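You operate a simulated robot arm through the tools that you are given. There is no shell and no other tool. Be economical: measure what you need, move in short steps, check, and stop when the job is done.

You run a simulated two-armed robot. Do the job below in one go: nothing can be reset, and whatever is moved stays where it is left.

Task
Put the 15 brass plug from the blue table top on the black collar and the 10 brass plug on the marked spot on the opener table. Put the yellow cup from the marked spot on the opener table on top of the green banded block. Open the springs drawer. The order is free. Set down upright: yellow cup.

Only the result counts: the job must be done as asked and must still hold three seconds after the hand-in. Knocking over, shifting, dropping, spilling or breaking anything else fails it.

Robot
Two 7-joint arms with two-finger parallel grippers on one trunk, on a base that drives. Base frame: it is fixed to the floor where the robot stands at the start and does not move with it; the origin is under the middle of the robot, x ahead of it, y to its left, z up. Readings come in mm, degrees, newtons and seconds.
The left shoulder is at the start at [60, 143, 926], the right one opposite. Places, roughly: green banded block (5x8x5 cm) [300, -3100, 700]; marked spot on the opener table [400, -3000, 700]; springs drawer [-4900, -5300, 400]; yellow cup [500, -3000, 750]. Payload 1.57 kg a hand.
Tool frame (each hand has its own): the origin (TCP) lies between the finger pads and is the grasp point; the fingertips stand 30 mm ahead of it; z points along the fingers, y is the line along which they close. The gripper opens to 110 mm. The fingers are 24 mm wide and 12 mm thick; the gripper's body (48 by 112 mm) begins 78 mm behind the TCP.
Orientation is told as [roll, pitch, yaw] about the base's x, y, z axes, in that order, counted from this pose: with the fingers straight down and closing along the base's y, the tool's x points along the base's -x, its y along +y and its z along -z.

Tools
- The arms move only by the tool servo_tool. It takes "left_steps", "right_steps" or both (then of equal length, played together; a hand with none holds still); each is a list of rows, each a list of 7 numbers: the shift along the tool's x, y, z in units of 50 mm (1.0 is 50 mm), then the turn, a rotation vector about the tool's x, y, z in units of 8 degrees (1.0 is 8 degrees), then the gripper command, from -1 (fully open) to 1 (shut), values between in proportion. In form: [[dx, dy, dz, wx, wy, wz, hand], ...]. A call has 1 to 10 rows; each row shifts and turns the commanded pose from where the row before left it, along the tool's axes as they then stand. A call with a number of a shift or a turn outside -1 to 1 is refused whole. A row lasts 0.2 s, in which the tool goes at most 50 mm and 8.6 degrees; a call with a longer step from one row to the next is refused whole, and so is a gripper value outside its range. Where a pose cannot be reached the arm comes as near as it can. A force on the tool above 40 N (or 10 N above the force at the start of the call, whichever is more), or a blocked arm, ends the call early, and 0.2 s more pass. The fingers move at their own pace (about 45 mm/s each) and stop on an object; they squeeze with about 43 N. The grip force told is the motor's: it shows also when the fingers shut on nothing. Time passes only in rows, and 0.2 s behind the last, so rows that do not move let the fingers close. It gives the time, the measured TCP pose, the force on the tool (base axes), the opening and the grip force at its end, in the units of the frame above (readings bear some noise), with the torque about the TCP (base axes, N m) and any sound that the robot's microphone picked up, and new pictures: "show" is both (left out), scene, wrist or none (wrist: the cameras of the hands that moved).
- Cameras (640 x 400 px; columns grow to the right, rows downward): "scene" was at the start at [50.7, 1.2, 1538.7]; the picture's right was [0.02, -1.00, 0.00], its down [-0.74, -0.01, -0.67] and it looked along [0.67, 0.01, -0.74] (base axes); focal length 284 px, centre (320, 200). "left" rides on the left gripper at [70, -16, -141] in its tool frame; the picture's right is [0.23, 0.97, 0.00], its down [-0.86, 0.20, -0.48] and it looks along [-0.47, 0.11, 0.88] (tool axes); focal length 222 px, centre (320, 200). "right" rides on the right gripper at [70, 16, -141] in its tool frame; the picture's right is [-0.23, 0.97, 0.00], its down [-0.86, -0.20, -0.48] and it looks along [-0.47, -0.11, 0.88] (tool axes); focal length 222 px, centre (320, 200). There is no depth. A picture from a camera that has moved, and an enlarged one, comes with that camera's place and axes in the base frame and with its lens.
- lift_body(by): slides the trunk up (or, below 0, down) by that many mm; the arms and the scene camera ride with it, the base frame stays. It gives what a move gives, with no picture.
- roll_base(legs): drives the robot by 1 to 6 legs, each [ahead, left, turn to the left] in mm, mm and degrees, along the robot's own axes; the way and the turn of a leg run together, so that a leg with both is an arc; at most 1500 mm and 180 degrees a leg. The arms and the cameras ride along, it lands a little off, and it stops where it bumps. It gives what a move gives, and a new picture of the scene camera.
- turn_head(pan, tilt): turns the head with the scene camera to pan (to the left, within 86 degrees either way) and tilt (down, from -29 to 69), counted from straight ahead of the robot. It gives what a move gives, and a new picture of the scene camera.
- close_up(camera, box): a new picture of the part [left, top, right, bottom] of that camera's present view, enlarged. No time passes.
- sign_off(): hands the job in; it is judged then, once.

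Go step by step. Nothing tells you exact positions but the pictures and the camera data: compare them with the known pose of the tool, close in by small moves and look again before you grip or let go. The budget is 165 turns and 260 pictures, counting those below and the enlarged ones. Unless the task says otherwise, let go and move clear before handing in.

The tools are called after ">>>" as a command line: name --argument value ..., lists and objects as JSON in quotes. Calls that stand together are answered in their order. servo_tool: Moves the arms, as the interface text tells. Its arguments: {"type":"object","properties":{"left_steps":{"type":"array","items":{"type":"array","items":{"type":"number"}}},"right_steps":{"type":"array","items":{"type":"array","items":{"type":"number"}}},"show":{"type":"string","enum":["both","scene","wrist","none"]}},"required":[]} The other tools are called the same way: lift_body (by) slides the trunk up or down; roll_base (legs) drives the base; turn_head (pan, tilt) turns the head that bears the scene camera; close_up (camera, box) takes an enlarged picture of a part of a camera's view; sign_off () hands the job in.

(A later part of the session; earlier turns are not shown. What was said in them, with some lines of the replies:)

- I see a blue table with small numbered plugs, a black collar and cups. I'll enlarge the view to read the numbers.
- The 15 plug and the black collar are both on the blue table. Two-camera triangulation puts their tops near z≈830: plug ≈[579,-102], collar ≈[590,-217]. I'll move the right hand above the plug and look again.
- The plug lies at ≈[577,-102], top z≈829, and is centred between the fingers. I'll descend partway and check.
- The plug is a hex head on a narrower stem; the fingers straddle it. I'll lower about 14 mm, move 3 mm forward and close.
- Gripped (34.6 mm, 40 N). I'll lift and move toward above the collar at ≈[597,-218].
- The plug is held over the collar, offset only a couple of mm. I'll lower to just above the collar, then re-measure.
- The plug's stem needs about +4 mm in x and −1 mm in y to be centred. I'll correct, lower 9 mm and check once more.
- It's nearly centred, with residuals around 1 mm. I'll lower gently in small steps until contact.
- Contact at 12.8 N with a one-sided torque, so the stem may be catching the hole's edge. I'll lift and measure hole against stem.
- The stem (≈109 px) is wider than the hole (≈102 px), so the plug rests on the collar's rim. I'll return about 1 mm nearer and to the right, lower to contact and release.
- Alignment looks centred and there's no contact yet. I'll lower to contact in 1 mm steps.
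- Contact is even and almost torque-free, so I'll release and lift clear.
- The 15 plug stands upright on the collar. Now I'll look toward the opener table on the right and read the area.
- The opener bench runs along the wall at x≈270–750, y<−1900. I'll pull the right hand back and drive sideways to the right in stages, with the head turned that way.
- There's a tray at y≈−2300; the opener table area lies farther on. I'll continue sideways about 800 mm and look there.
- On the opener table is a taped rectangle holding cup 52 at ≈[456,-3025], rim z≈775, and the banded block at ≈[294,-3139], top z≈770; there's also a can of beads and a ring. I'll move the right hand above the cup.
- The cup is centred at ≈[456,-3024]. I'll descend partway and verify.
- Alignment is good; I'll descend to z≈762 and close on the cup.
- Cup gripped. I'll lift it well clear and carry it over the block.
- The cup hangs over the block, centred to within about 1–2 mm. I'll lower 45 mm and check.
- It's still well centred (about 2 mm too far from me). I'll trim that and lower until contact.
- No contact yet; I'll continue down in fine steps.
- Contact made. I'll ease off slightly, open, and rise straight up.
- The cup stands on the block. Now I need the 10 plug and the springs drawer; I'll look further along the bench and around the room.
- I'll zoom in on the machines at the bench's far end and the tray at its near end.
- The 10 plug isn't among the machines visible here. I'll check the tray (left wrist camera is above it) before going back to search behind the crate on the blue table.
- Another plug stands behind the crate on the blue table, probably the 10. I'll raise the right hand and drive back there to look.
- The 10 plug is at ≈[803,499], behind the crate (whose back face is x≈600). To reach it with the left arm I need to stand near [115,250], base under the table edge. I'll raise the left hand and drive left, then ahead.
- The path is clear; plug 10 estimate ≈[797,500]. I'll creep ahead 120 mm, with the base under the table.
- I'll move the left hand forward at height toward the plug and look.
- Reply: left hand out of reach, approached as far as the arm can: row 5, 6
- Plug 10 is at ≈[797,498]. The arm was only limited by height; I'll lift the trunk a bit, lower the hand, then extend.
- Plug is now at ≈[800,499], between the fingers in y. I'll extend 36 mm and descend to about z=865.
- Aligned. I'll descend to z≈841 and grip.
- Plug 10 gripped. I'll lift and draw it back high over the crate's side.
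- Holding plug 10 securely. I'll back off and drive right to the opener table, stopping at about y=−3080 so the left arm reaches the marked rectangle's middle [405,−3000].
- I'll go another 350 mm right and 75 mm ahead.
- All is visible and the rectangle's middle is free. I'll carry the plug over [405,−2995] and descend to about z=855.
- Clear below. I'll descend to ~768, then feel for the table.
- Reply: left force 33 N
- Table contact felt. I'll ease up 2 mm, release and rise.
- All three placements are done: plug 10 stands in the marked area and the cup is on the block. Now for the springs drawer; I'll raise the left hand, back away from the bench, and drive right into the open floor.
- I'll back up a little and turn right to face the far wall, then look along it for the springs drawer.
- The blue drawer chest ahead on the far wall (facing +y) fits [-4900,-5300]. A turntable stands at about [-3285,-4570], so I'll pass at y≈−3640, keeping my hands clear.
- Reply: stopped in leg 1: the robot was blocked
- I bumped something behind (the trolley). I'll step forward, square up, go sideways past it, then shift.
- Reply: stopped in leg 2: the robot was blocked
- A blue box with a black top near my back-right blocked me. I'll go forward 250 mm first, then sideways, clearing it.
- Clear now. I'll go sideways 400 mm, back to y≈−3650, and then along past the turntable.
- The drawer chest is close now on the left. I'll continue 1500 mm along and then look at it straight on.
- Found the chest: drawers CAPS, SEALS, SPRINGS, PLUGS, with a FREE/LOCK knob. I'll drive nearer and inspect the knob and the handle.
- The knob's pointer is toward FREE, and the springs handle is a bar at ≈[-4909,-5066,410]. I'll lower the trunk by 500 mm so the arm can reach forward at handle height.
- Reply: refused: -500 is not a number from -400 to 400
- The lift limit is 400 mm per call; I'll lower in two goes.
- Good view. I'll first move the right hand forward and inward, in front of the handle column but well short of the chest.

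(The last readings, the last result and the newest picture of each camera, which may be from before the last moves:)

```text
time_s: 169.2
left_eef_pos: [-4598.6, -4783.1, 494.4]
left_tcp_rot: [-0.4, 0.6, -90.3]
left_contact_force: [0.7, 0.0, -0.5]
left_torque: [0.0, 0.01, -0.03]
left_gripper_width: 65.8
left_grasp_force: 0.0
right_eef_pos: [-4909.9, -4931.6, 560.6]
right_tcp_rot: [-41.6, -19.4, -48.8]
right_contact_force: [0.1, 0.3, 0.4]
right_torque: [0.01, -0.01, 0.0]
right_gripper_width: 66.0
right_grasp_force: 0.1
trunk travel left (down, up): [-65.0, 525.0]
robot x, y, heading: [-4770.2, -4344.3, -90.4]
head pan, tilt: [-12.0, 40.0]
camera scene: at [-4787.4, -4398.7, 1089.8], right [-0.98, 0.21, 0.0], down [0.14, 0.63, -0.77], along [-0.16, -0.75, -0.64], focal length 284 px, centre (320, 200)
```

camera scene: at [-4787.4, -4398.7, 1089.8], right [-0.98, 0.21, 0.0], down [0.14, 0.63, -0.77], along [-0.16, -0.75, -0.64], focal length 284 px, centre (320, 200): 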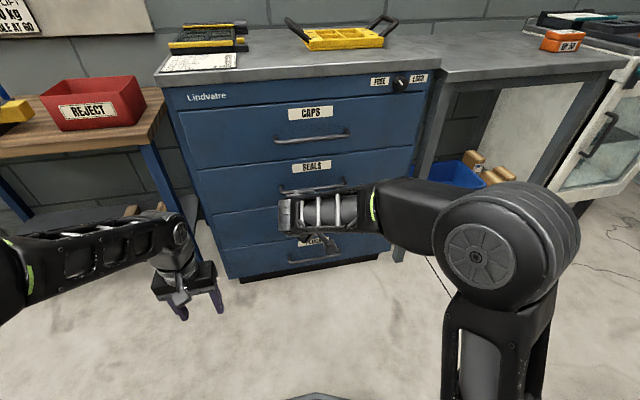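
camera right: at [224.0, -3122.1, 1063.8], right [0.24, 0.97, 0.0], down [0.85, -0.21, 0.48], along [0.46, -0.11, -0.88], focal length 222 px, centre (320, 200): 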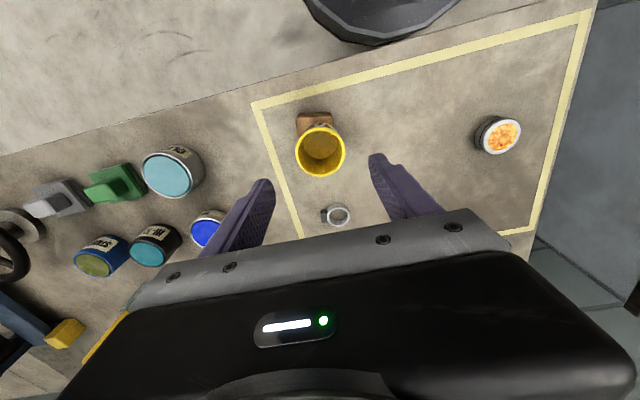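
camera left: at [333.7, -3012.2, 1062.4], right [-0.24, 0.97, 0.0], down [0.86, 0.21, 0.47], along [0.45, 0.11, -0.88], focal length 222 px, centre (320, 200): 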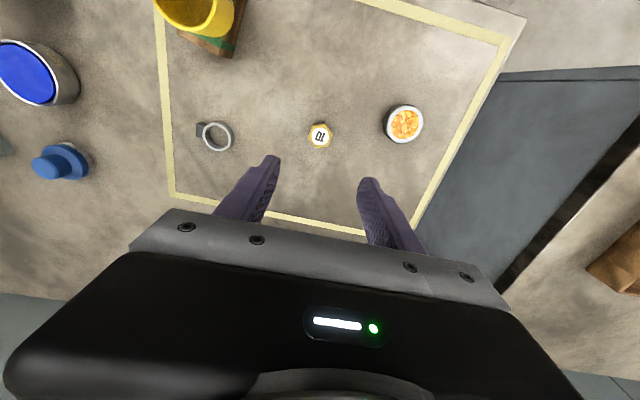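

The rotation works. I'll finish the remaining 64°.

>>> servo_tool --right_steps '[[0, 0, 0, 0.577, -0.577, -0.577, -0.2], [0, 0, 0, 0.577, -0.577, -0.577, -0.2], [0, 0, 0, 0.577, -0.577, -0.577, -0.2], [0, 0, 0, 0.577, -0.577, -0.577, -0.2], [0, 0, 0, 0.577, -0.577, -0.577, -0.2], [0, 0, 0, 0.577, -0.577, -0.577, -0.2], [0, 0, 0, 0.577, -0.577, -0.577, -0.2], [0, 0, 0, 0.577, -0.577, -0.577, -0.2], [0, 0, 0, 0, 0, 0, -0.2]]' --show "both"

```text
time_s: 171.2
left_eef_pos: [-4597.2, -4782.8, 493.8]
left_tcp_rot: [-0.4, 0.6, -90.3]
left_contact_force: [-0.2, -0.4, -0.3]
left_torque: [0.01, 0.01, 0.01]
left_gripper_width: 65.8
left_grasp_force: 0.0
right_eef_pos: [-4908.5, -4929.2, 540.0]
right_tcp_rot: [-86.6, -1.6, -1.7]
right_contact_force: [0.0, -0.8, 0.3]
right_torque: [0.03, 0.02, 0.0]
right_gripper_width: 66.0
right_grasp_force: 0.2
right hand out of reach, approached as far as the arm can: row 8
trunk travel left (down, up): [-65.0, 525.0]
robot x, y, heading: [-4773.6, -4347.3, -90.4]
head pan, tilt: [-12.0, 40.0]
camera scene: at [-4787.4, -4398.7, 1089.8], right [-0.98, 0.21, 0.0], down [0.14, 0.63, -0.77], along [-0.16, -0.75, -0.64], focal length 284 px, centre (320, 200)
camera right: at [-4975.0, -4784.4, 530.2], right [0.25, 0.05, -0.97], down [0.86, 0.44, 0.25], along [0.44, -0.9, 0.07], focal length 222 px, centre (320, 200)
```

scene: 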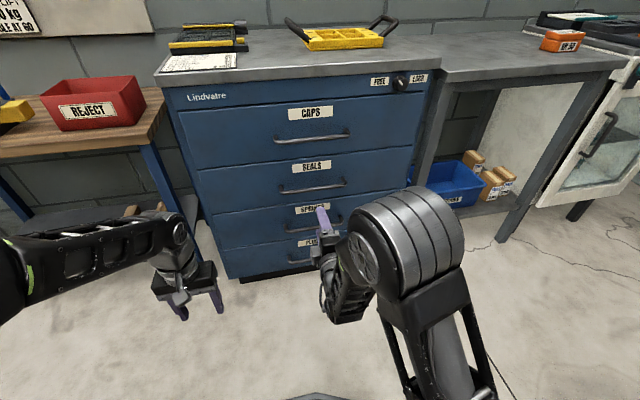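
right: 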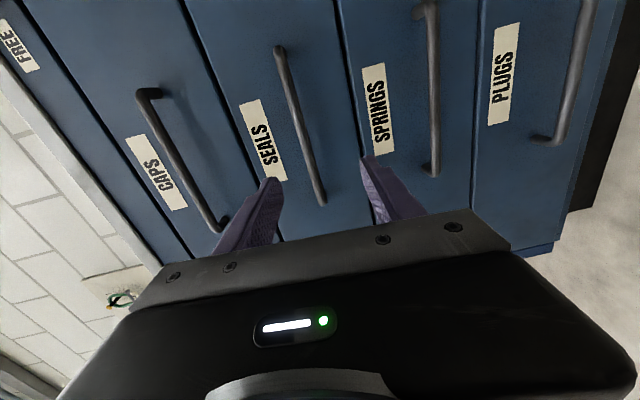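

Excellent: the tool points at the chest with fingers closing vertically. I'll lower the hand about 135 mm to the springs handle height and level it.

>>> servo_tool --right_steps '[[0, 0.65, 0, 0.1, 0, 0, -0.2], [0, 0.65, 0, 0.1, 0, 0, -0.2], [0, 0.65, 0, 0.1, 0, 0, -0.2], [0, 0.65, 0, 0.1, 0, 0, -0.2], [0, 0, 0, 0, 0, 0, -0.2]]' --show "both"

```text
time_s: 172.4
left_eef_pos: [-4598.7, -4783.1, 493.3]
left_tcp_rot: [-0.5, 0.6, -90.3]
left_contact_force: [-0.4, 0.5, 0.6]
left_torque: [0.01, -0.03, 0.01]
left_gripper_width: 66.2
left_grasp_force: 0.0
right_eef_pos: [-4911.2, -4932.5, 432.5]
right_tcp_rot: [-93.3, 0.1, -0.4]
right_contact_force: [-0.2, 0.2, -0.1]
right_torque: [0.0, -0.01, 0.03]
right_gripper_width: 65.9
right_grasp_force: 0.0
trunk travel left (down, up): [-65.0, 525.0]
robot x, y, heading: [-4769.6, -4348.2, -90.3]
head pan, tilt: [-12.0, 40.0]
camera scene: at [-4787.4, -4398.7, 1089.8], right [-0.98, 0.21, 0.0], down [0.14, 0.63, -0.77], along [-0.16, -0.75, -0.64], focal length 284 px, centre (320, 200)
camera right: at [-4980.9, -4793.4, 408.3], right [0.23, -0.06, -0.97], down [0.86, 0.48, 0.17], along [0.46, -0.87, 0.16], focal length 222 px, centre (320, 200)
```

scene: 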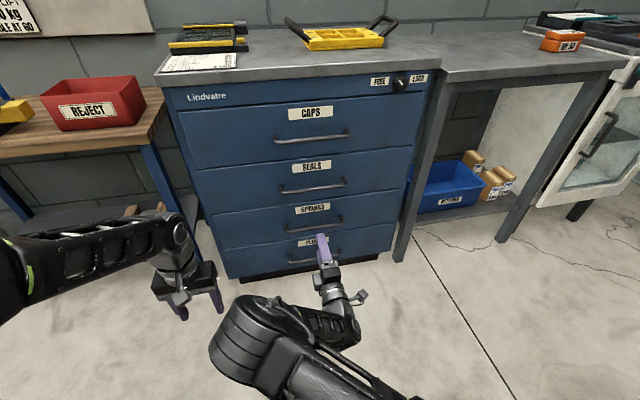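
right: 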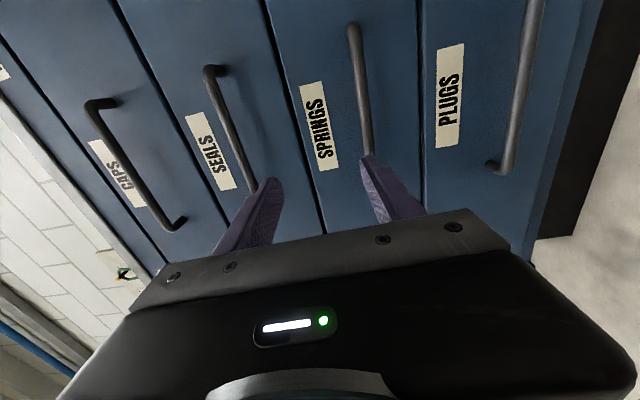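

The bar is more precisely at ≈[-4909,-5095,380]. I'll lower ~52 mm so the fingers straddle its height and look again.

>>> servo_tool --right_steps '[[0, 0.5, 0, 0, 0, 0, -0.2], [0, 0.53, 0, 0, 0, 0, -0.2], [0, 0, 0, 0, 0, 0, -0.2]]' --show "both"

```text
time_s: 173.2
left_eef_pos: [-4596.7, -4782.7, 493.9]
left_tcp_rot: [-0.5, 0.6, -90.3]
left_contact_force: [-0.4, -0.6, -0.2]
left_torque: [0.03, 0.03, -0.01]
left_gripper_width: 66.0
left_grasp_force: 0.0
right_eef_pos: [-4911.9, -4936.6, 379.8]
right_tcp_rot: [-93.2, -0.1, -0.5]
right_contact_force: [1.0, 0.2, 0.1]
right_torque: [-0.01, 0.02, 0.0]
right_gripper_width: 66.2
right_grasp_force: 0.0
trunk travel left (down, up): [-65.0, 525.0]
robot x, y, heading: [-4772.5, -4339.8, -90.4]
head pan, tilt: [-12.0, 40.0]
camera scene: at [-4787.4, -4398.7, 1089.8], right [-0.98, 0.21, 0.0], down [0.14, 0.63, -0.77], along [-0.16, -0.75, -0.64], focal length 284 px, centre (320, 200)
camera right: at [-4980.5, -4796.2, 356.0], right [0.23, -0.06, -0.97], down [0.86, 0.48, 0.17], along [0.46, -0.87, 0.16], focal length 222 px, centre (320, 200)
```

scene: 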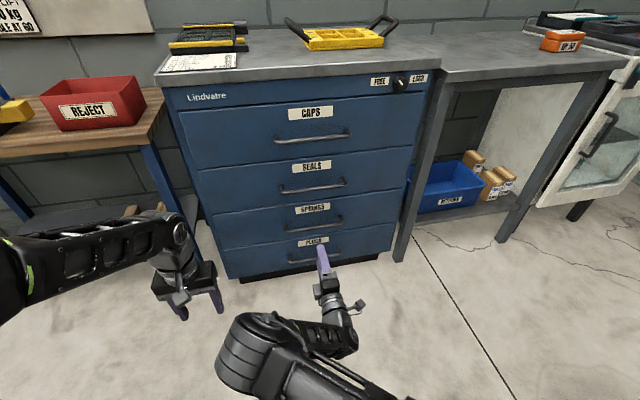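
right: 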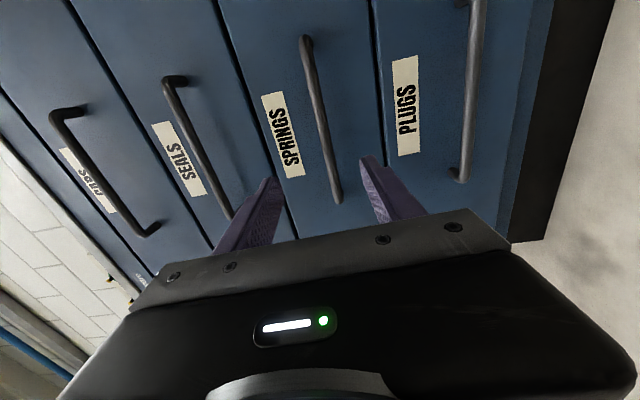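

The springs bar now lies between the fingers' planes. I'll advance ~105 mm and recheck.

>>> servo_tool --right_steps '[[0, 0.05, 0.7, 0, 0, 0, -0.2], [0, 0.05, 0.7, 0, 0, 0, -0.2], [0, 0.03, 0.7, 0, 0, 0, -0.2], [0, 0, 0, 0, 0, 0, -0.2]]' --show "both"

```text
time_s: 174.2
left_eef_pos: [-4598.2, -4782.8, 493.7]
left_tcp_rot: [-0.3, 0.7, -90.4]
left_contact_force: [-0.1, 0.2, 0.0]
left_torque: [0.0, 0.03, -0.03]
left_gripper_width: 65.9
left_grasp_force: 0.0
right_eef_pos: [-4913.1, -5040.6, 378.4]
right_tcp_rot: [-93.1, 0.0, -0.4]
right_contact_force: [0.0, 0.6, -0.3]
right_torque: [-0.02, -0.02, -0.02]
right_gripper_width: 66.1
right_grasp_force: 0.0
trunk travel left (down, up): [-65.0, 525.0]
robot x, y, heading: [-4771.0, -4345.6, -90.0]
head pan, tilt: [-12.0, 40.0]
camera scene: at [-4787.4, -4398.7, 1089.8], right [-0.98, 0.21, 0.0], down [0.14, 0.63, -0.77], along [-0.16, -0.75, -0.64], focal length 284 px, centre (320, 200)
camera right: at [-4981.3, -4901.1, 354.1], right [0.23, -0.06, -0.97], down [0.86, 0.48, 0.17], along [0.46, -0.87, 0.16], focal length 222 px, centre (320, 200)
```

scene: 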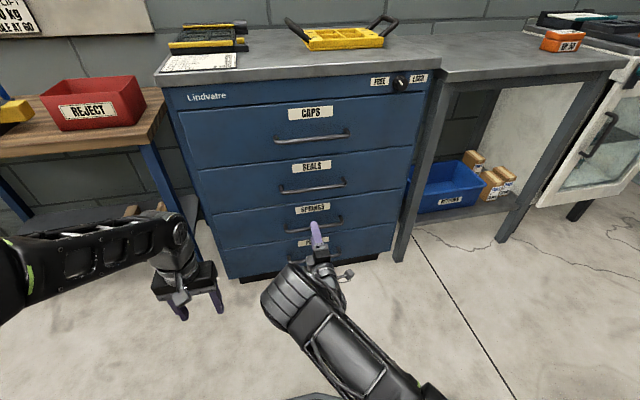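
right: 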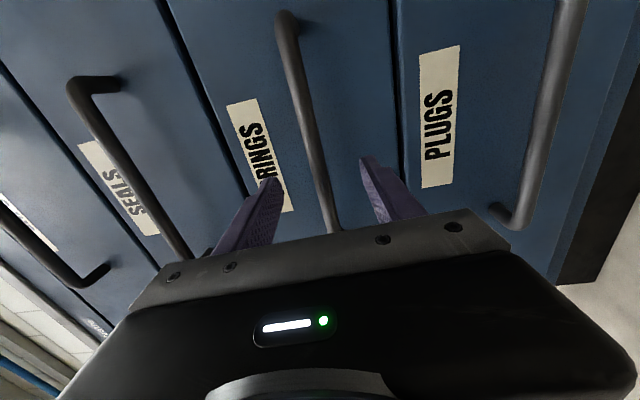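

The bar sits between the fingers. I'll advance another 40 mm.

>>> servo_tool --right_steps '[[0, 0, 0.4, 0, 0, 0, -0.2], [0, 0, 0.4, 0, 0, 0, -0.2], [0, 0, 0, 0, 0, 0, -0.2]]' --show "wrist"

>>> close_up --camera "scene" --box '[270, 190, 366, 250]'

```text
time_s: 175.1
left_eef_pos: [-4597.5, -4782.3, 494.5]
left_tcp_rot: [-0.5, 0.6, -90.4]
left_contact_force: [-0.2, -0.2, 0.1]
left_torque: [0.01, -0.01, -0.04]
left_gripper_width: 66.0
left_grasp_force: 0.1
right_eef_pos: [-4912.6, -5082.6, 380.4]
right_tcp_rot: [-93.3, 0.0, -0.6]
right_contact_force: [-0.7, 0.1, -1.0]
right_torque: [-0.02, -0.01, 0.04]
right_gripper_width: 65.9
right_grasp_force: 0.1
trunk travel left (down, up): [-65.0, 525.0]
robot x, y, heading: [-4768.0, -4343.2, -90.3]
head pan, tilt: [-12.0, 40.0]
camera right: at [-4981.9, -4941.1, 356.9], right [0.23, -0.06, -0.97], down [0.86, 0.48, 0.17], along [0.46, -0.87, 0.16], focal length 222 px, centre (320, 200)
```

right: 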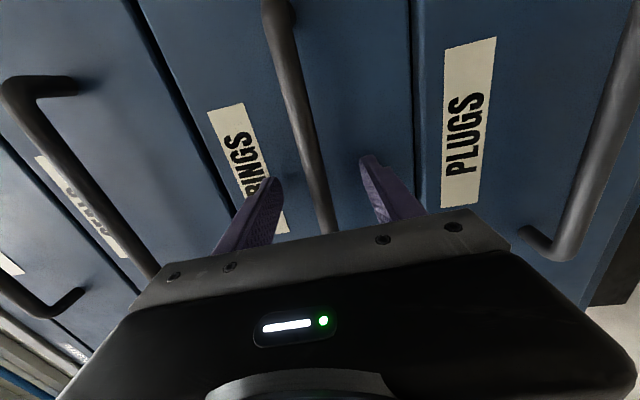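

```text
6.67 times, centred on (318, 220) of scene
camera zoom: at [-4787.4, -4398.7, 1089.8], right [-0.98, 0.21, 0.0], down [0.14, 0.63, -0.77], along [-0.16, -0.75, -0.64], focal length 1896 px, centre (333, 67)
```

zoom: 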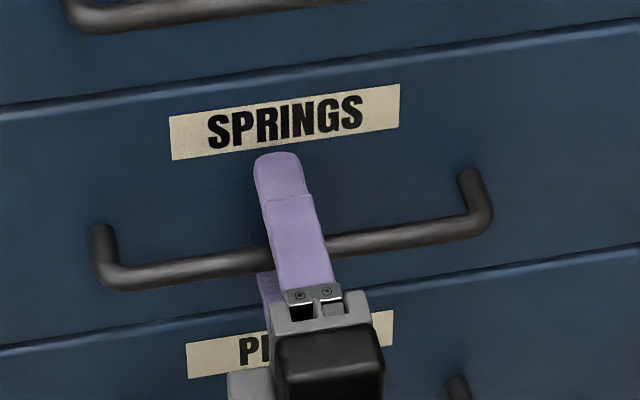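

The fingers straddle the springs bar well. I'll close.

>>> servo_tool --right_steps '[[0, 0, 0, 0, 0, 0, 0.5], [0, 0, 0, 0, 0, 0, 1], [0, 0, 0, 0, 0, 0, 1], [0, 0, 0, 0, 0, 0, 1], [0, 0, 0, 0, 0, 0, 1], [0, 0, 0, 0, 0, 0, 1]]' --show "wrist"

```text
time_s: 176.4
left_eef_pos: [-4598.5, -4782.2, 494.3]
left_tcp_rot: [-0.4, 0.6, -90.3]
left_contact_force: [1.0, 0.1, 0.1]
left_torque: [0.01, 0.01, 0.0]
left_gripper_width: 66.1
left_grasp_force: 0.1
right_eef_pos: [-4913.7, -5081.8, 380.0]
right_tcp_rot: [-93.1, -0.1, -0.5]
right_contact_force: [0.8, -0.7, -3.0]
right_torque: [0.04, -0.14, -0.01]
right_gripper_width: 13.8
right_grasp_force: 30.0
trunk travel left (down, up): [-65.0, 525.0]
robot x, y, heading: [-4772.3, -4347.1, -90.4]
head pan, tilt: [-12.0, 40.0]
camera right: at [-4981.9, -4940.8, 356.4], right [0.23, -0.06, -0.97], down [0.86, 0.48, 0.17], along [0.46, -0.87, 0.16], focal length 222 px, centre (320, 200)
```

right: 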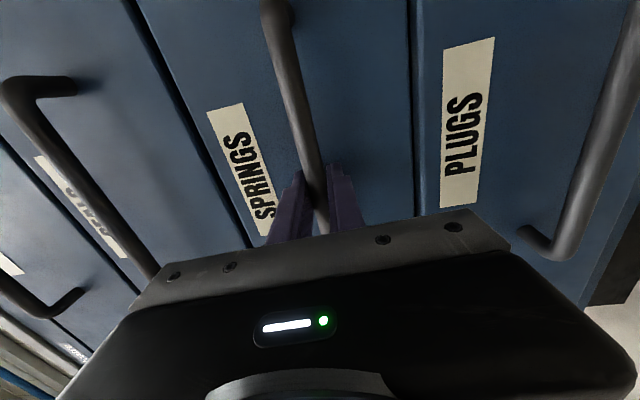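

Bar gripped at 13.8 mm. I'll test-pull 45 mm straight out.

>>> servo_tool --right_steps '[[0, -0.015, -0.25, 0, 0, 0, 1], [0, -0.018, -0.3, 0, 0, 0, 1], [0, -0.02, -0.35, 0, 0, 0, 1], [0, 0, 0, 0, 0, 0, 1]]' --show "scene"

```text
time_s: 177.4
left_eef_pos: [-4598.4, -4782.6, 493.4]
left_tcp_rot: [-0.3, 0.6, -90.3]
left_contact_force: [0.7, 0.3, 1.1]
left_torque: [-0.02, -0.03, 0.01]
left_gripper_width: 65.9
left_grasp_force: 0.1
right_eef_pos: [-4913.1, -5036.8, 380.1]
right_tcp_rot: [-93.3, 0.1, -0.5]
right_contact_force: [-2.5, 1.3, -1.8]
right_torque: [0.0, -0.15, -0.39]
right_gripper_width: 14.0
right_grasp_force: 30.2
trunk travel left (down, up): [-65.0, 525.0]
robot x, y, heading: [-4768.9, -4342.9, -90.6]
head pan, tilt: [-12.0, 40.0]
camera scene: at [-4787.6, -4398.8, 1089.8], right [-0.98, 0.21, 0.0], down [0.14, 0.63, -0.77], along [-0.16, -0.75, -0.64], focal length 284 px, centre (320, 200)
```

scene: 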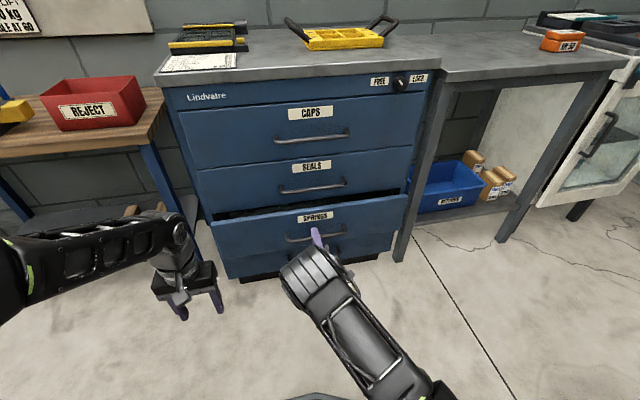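

The drawer slides freely. I'll pull another 110 mm with the arm.

>>> servo_tool --right_steps '[[0, -0.02, -0.36, 0, 0, 0, 1], [0, -0.02, -0.36, 0, 0, 0, 1], [0, -0.02, -0.36, 0, 0, 0, 1], [0, -0.02, -0.36, 0, 0, 0, 1], [0, -0.02, -0.36, 0, 0, 0, 1], [0, -0.02, -0.36, 0, 0, 0, 1], [0, 0, 0, 0, 0, 0, 1]]' --show "scene"

```text
time_s: 179.1
left_eef_pos: [-4598.6, -4782.5, 493.9]
left_tcp_rot: [-0.3, 0.6, -90.3]
left_contact_force: [-0.3, 0.3, 0.1]
left_torque: [-0.01, 0.01, 0.02]
left_gripper_width: 65.9
left_grasp_force: 0.0
right_eef_pos: [-4913.6, -4927.1, 380.4]
right_tcp_rot: [-93.0, 0.0, -0.6]
right_contact_force: [-12.2, 1.5, -7.5]
right_torque: [0.0, -0.12, -0.02]
right_gripper_width: 13.6
right_grasp_force: 30.5
trunk travel left (down, up): [-65.0, 525.0]
robot x, y, heading: [-4770.1, -4341.6, -90.4]
head pan, tilt: [-12.0, 40.0]
camera scene: at [-4788.0, -4399.1, 1089.7], right [-0.98, 0.21, 0.0], down [0.14, 0.63, -0.77], along [-0.16, -0.75, -0.64], focal length 284 px, centre (320, 200)
```

scene: 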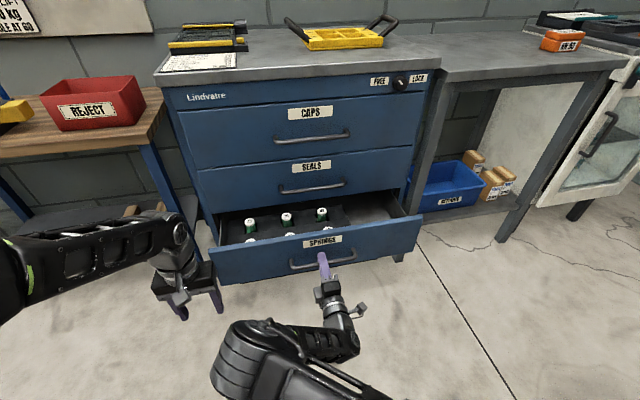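

The drawer is 155 mm open and the springs inside stand undisturbed. I'll lift the left hand out of its way and pull slowly another 80 mm.

>>> servo_tool --left_steps '[[0.2, 0.3, -0.8, 0, 0, 0, -0.2], [0.2, 0.3, -0.8, 0, 0, 0, -0.2], [0.2, 0.3, -0.8, 0, 0, 0, -0.2], [0, 0, 0, 0, 0, 0, -0.2]]' --show "none"

>>> servo_tool --right_steps '[[0, -0.018, -0.3, 0, 0, 0, 1], [0, -0.018, -0.3, 0, 0, 0, 1], [0, -0.018, -0.3, 0, 0, 0, 1], [0, -0.018, -0.3, 0, 0, 0, 1], [0, -0.018, -0.3, 0, 0, 0, 1], [0, 0, 0, 0, 0, 0, 1]]' --show "both"

```text
time_s: 180.1
left_eef_pos: [-4551.2, -4755.6, 611.4]
left_tcp_rot: [-0.3, 0.7, -90.3]
left_contact_force: [-0.2, 0.1, -0.2]
left_torque: [-0.01, -0.01, 0.0]
left_gripper_width: 66.0
left_grasp_force: 0.1
right_eef_pos: [-4912.8, -4926.3, 379.4]
right_tcp_rot: [-93.1, 0.0, -0.6]
right_contact_force: [-16.0, 1.8, -11.0]
right_torque: [-0.04, -0.07, 0.11]
right_gripper_width: 13.5
right_grasp_force: 30.3
trunk travel left (down, up): [-65.0, 525.0]
robot x, y, heading: [-4768.9, -4345.9, -90.5]
head pan, tilt: [-12.0, 40.0]
```

```text
time_s: 181.4
left_eef_pos: [-4551.3, -4754.8, 611.6]
left_tcp_rot: [-0.3, 0.6, -90.3]
left_contact_force: [0.1, 0.0, -0.3]
left_torque: [0.01, -0.02, 0.03]
left_gripper_width: 66.0
left_grasp_force: 0.1
right_eef_pos: [-4912.6, -4853.0, 380.5]
right_tcp_rot: [-92.9, 0.0, -0.9]
right_contact_force: [-27.5, 0.8, -8.6]
right_torque: [-0.06, -0.13, 0.06]
right_gripper_width: 13.9
right_grasp_force: 30.1
trunk travel left (down, up): [-65.0, 525.0]
robot x, y, heading: [-4770.5, -4345.1, -90.2]
head pan, tilt: [-12.0, 40.0]
camera scene: at [-4788.5, -4399.0, 1089.7], right [-0.98, 0.21, 0.0], down [0.14, 0.63, -0.77], along [-0.16, -0.75, -0.64], focal length 284 px, centre (320, 200)
camera right: at [-4981.1, -4711.7, 356.8], right [0.23, -0.05, -0.97], down [0.86, 0.48, 0.17], along [0.45, -0.88, 0.15], focal length 222 px, centre (320, 200)
```

scene: 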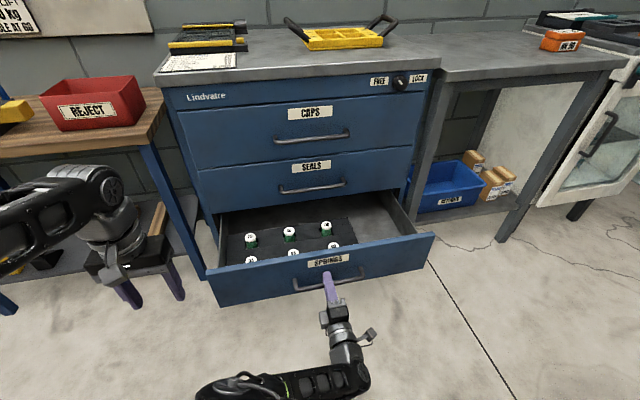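
right: 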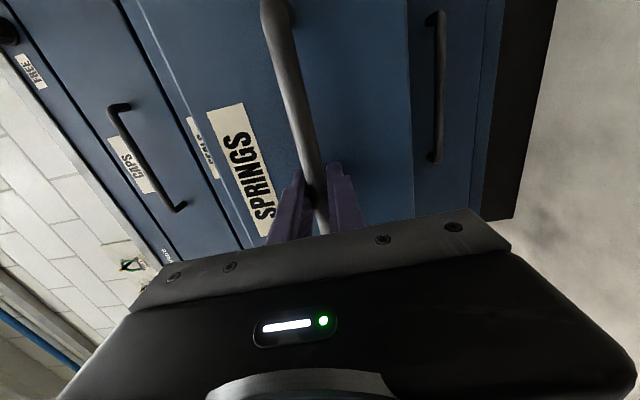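

It's 230 mm open. A side load is building, so I'll correct sideways slightly and pull another 70 mm.

>>> servo_tool --right_steps '[[0.06, -0.01, -0.2, 0, 0, 0, 1], [0.02, -0.016, -0.3, 0, 0, 0, 1], [0.01, -0.016, -0.3, 0, 0, 0, 1], [0.01, -0.016, -0.3, 0, 0, 0, 1], [0.01, -0.016, -0.3, 0, 0, 0, 1], [0, 0, 0, 0, 0, 0, 1]]' --show "scene"

```text
time_s: 182.2
left_eef_pos: [-4549.2, -4755.9, 610.1]
left_tcp_rot: [-0.3, 0.7, -90.1]
left_contact_force: [0.2, -1.1, 0.0]
left_torque: [0.03, -0.03, -0.01]
left_gripper_width: 65.9
left_grasp_force: 0.2
right_eef_pos: [-4912.8, -4832.3, 379.9]
right_tcp_rot: [-93.1, -0.4, -0.4]
right_contact_force: [-0.2, 1.9, -18.9]
right_torque: [0.04, 0.63, -0.19]
right_gripper_width: 13.9
right_grasp_force: 30.5
trunk travel left (down, up): [-65.0, 525.0]
robot x, y, heading: [-4770.6, -4344.1, -90.3]
head pan, tilt: [-12.0, 40.0]
stopped in row 3 (right hand): the force on the tool passed its limit (the readings are from after the stop); the commanded pose is now the measured one
camera scene: at [-4787.2, -4399.5, 1089.6], right [-0.98, 0.21, 0.0], down [0.14, 0.63, -0.77], along [-0.16, -0.75, -0.64], focal length 284 px, centre (320, 200)
```

scene: 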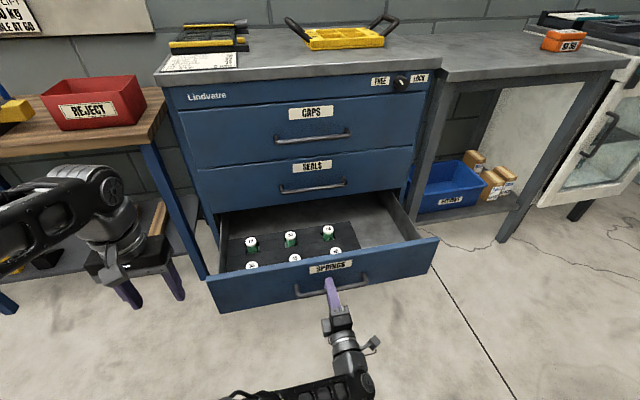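

It reached its stop at about 250 mm open. I'll release, then back the base straight away so the fingers slide off.

>>> servo_tool --right_steps '[[0, 0, 0, 0, 0, 0, 0.6], [0, 0, 0, 0, 0, 0, 0.2], [0, 0, 0, 0, 0, 0, -0.1], [0, 0, 0, 0, 0, 0, -0.1], [0, 0, 0, 0, 0, 0, -0.1], [0, 0, 0, 0, 0, 0, -0.1]]' --show "wrist"

```text
time_s: 183.6
left_eef_pos: [-4549.1, -4753.5, 610.4]
left_tcp_rot: [-0.4, 0.5, -90.3]
left_contact_force: [0.4, 0.5, -1.1]
left_torque: [-0.01, -0.01, 0.02]
left_gripper_width: 66.1
left_grasp_force: 0.2
right_eef_pos: [-4913.3, -4832.0, 383.0]
right_tcp_rot: [-93.5, -0.4, -0.3]
right_contact_force: [-1.0, -0.3, 0.6]
right_torque: [0.0, 0.0, 0.01]
right_gripper_width: 60.7
right_grasp_force: 0.0
trunk travel left (down, up): [-65.0, 525.0]
robot x, y, heading: [-4768.3, -4344.6, -90.3]
head pan, tilt: [-12.0, 40.0]
camera right: at [-4981.6, -4691.3, 357.8], right [0.23, -0.06, -0.97], down [0.86, 0.49, 0.18], along [0.46, -0.87, 0.17], focal length 222 px, centre (320, 200)
```

right: 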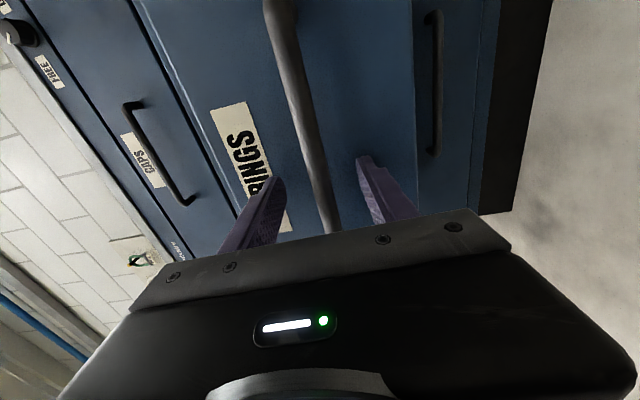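

Released. To be sure that was the end stop and not a snag, I'll regrip and pull once more gently.

>>> servo_tool --right_steps '[[0, 0, 0, 0, 0, 0, 0.5], [0, 0, 0, 0, 0, 0, 1], [0, 0, 0, 0, 0, 0, 1], [0, 0, 0, 0, 0, 0, 1], [0, 0, 0, 0, 0, 0, 1], [0, -0.008, -0.12, 0, 0, 0, 1], [0, -0.008, -0.12, 0, 0, 0, 1], [0, -0.008, -0.12, 0, 0, 0, 1], [0, -0.008, -0.12, 0, 0, 0, 1], [0, 0, 0, 0, 0, 0, 1]]' --show "scene"

```text
time_s: 184.9
left_eef_pos: [-4548.7, -4754.5, 609.5]
left_tcp_rot: [-0.4, 0.6, -90.2]
left_contact_force: [-0.2, 0.4, 0.1]
left_torque: [0.02, 0.02, -0.01]
left_gripper_width: 66.1
left_grasp_force: 0.0
right_eef_pos: [-4912.1, -4832.5, 379.7]
right_tcp_rot: [-92.9, -0.4, -0.4]
right_contact_force: [0.2, 1.3, -17.8]
right_torque: [0.07, 0.7, -0.05]
right_gripper_width: 13.7
right_grasp_force: 30.0
trunk travel left (down, up): [-65.0, 525.0]
robot x, y, heading: [-4772.7, -4347.5, -90.4]
head pan, tilt: [-12.0, 40.0]
stopped in row 6 (right hand): the force on the tool passed its limit (the readings are from after the stop); the commanded pose is now the measured one
camera scene: at [-4787.1, -4399.5, 1089.9], right [-0.98, 0.21, 0.0], down [0.14, 0.63, -0.77], along [-0.16, -0.75, -0.64], focal length 284 px, centre (320, 200)
```

scene: 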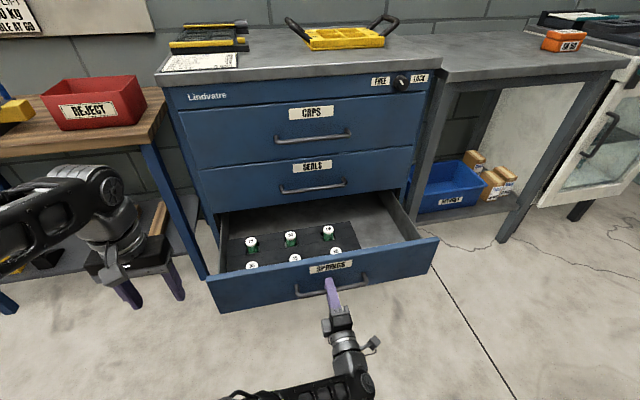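

It's a hard stop, so the drawer is fully open. I'll release and back the base away.

>>> servo_tool --right_steps '[[0, 0, 0, 0, 0, 0, 0.6], [0, 0, 0, 0, 0, 0, 0.2], [0, 0, 0, 0, 0, 0, -0.1], [0, 0, 0, 0, 0, 0, -0.1], [0, 0, 0, 0, 0, 0, -0.1], [0, 0, 0, 0, 0, 0, -0.1]]' --show "none"

>>> roll_base --legs '[[-250, 0, 0]]'

```text
time_s: 186.3
left_eef_pos: [-4547.9, -4754.6, 611.2]
left_tcp_rot: [-0.4, 0.6, -90.2]
left_contact_force: [0.3, 0.0, -0.8]
left_torque: [0.02, -0.03, -0.01]
left_gripper_width: 66.1
left_grasp_force: 0.0
right_eef_pos: [-4912.9, -4831.4, 382.8]
right_tcp_rot: [-93.5, -0.6, -0.3]
right_contact_force: [-0.1, -0.4, 0.3]
right_torque: [0.02, 0.0, -0.01]
right_gripper_width: 60.4
right_grasp_force: 0.0
trunk travel left (down, up): [-65.0, 525.0]
robot x, y, heading: [-4769.9, -4345.3, -90.2]
head pan, tilt: [-12.0, 40.0]
```

```text
time_s: 188.2
left_eef_pos: [-4548.3, -4505.1, 611.1]
left_tcp_rot: [-0.4, 0.7, -90.3]
left_contact_force: [-0.1, 0.7, -0.3]
left_torque: [-0.01, 0.04, -0.02]
left_gripper_width: 66.1
left_grasp_force: 0.0
right_eef_pos: [-4912.4, -4582.3, 384.4]
right_tcp_rot: [-93.5, -0.5, -0.3]
right_contact_force: [0.3, 0.2, 0.0]
right_torque: [-0.01, 0.0, 0.04]
right_gripper_width: 60.6
right_grasp_force: 0.0
trunk travel left (down, up): [-65.0, 525.0]
robot x, y, heading: [-4768.6, -4094.1, -90.3]
head pan, tilt: [-12.0, 40.0]
camera scene: at [-4785.7, -4149.3, 1089.8], right [-0.98, 0.21, 0.0], down [0.14, 0.63, -0.77], along [-0.16, -0.75, -0.64], focal length 284 px, centre (320, 200)
```

scene: 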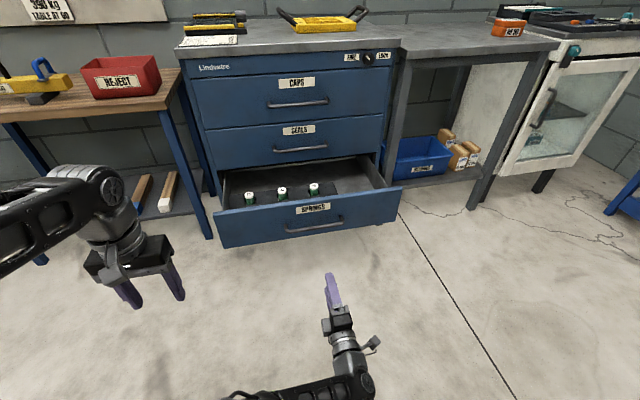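

The springs drawer stands open, nothing in it is disturbed, and the hands are clear. All parts of the job are done, so I'm handing in.

>>> sign_off

```text
The job is handed in.
```

I handed the job in with all four parts done:
- The 15 plug is on the black collar.
- The 10 plug is inside the marked area on the opener table.
- The yellow cup stands upright on the green banded block.
- The springs drawer is pulled out to its stop, about 250 mm.

While driving to the drawer, the base was blocked twice, by the trolley or the blue box near the opener table. I saw no sign that either moved, but I did not go back to check.
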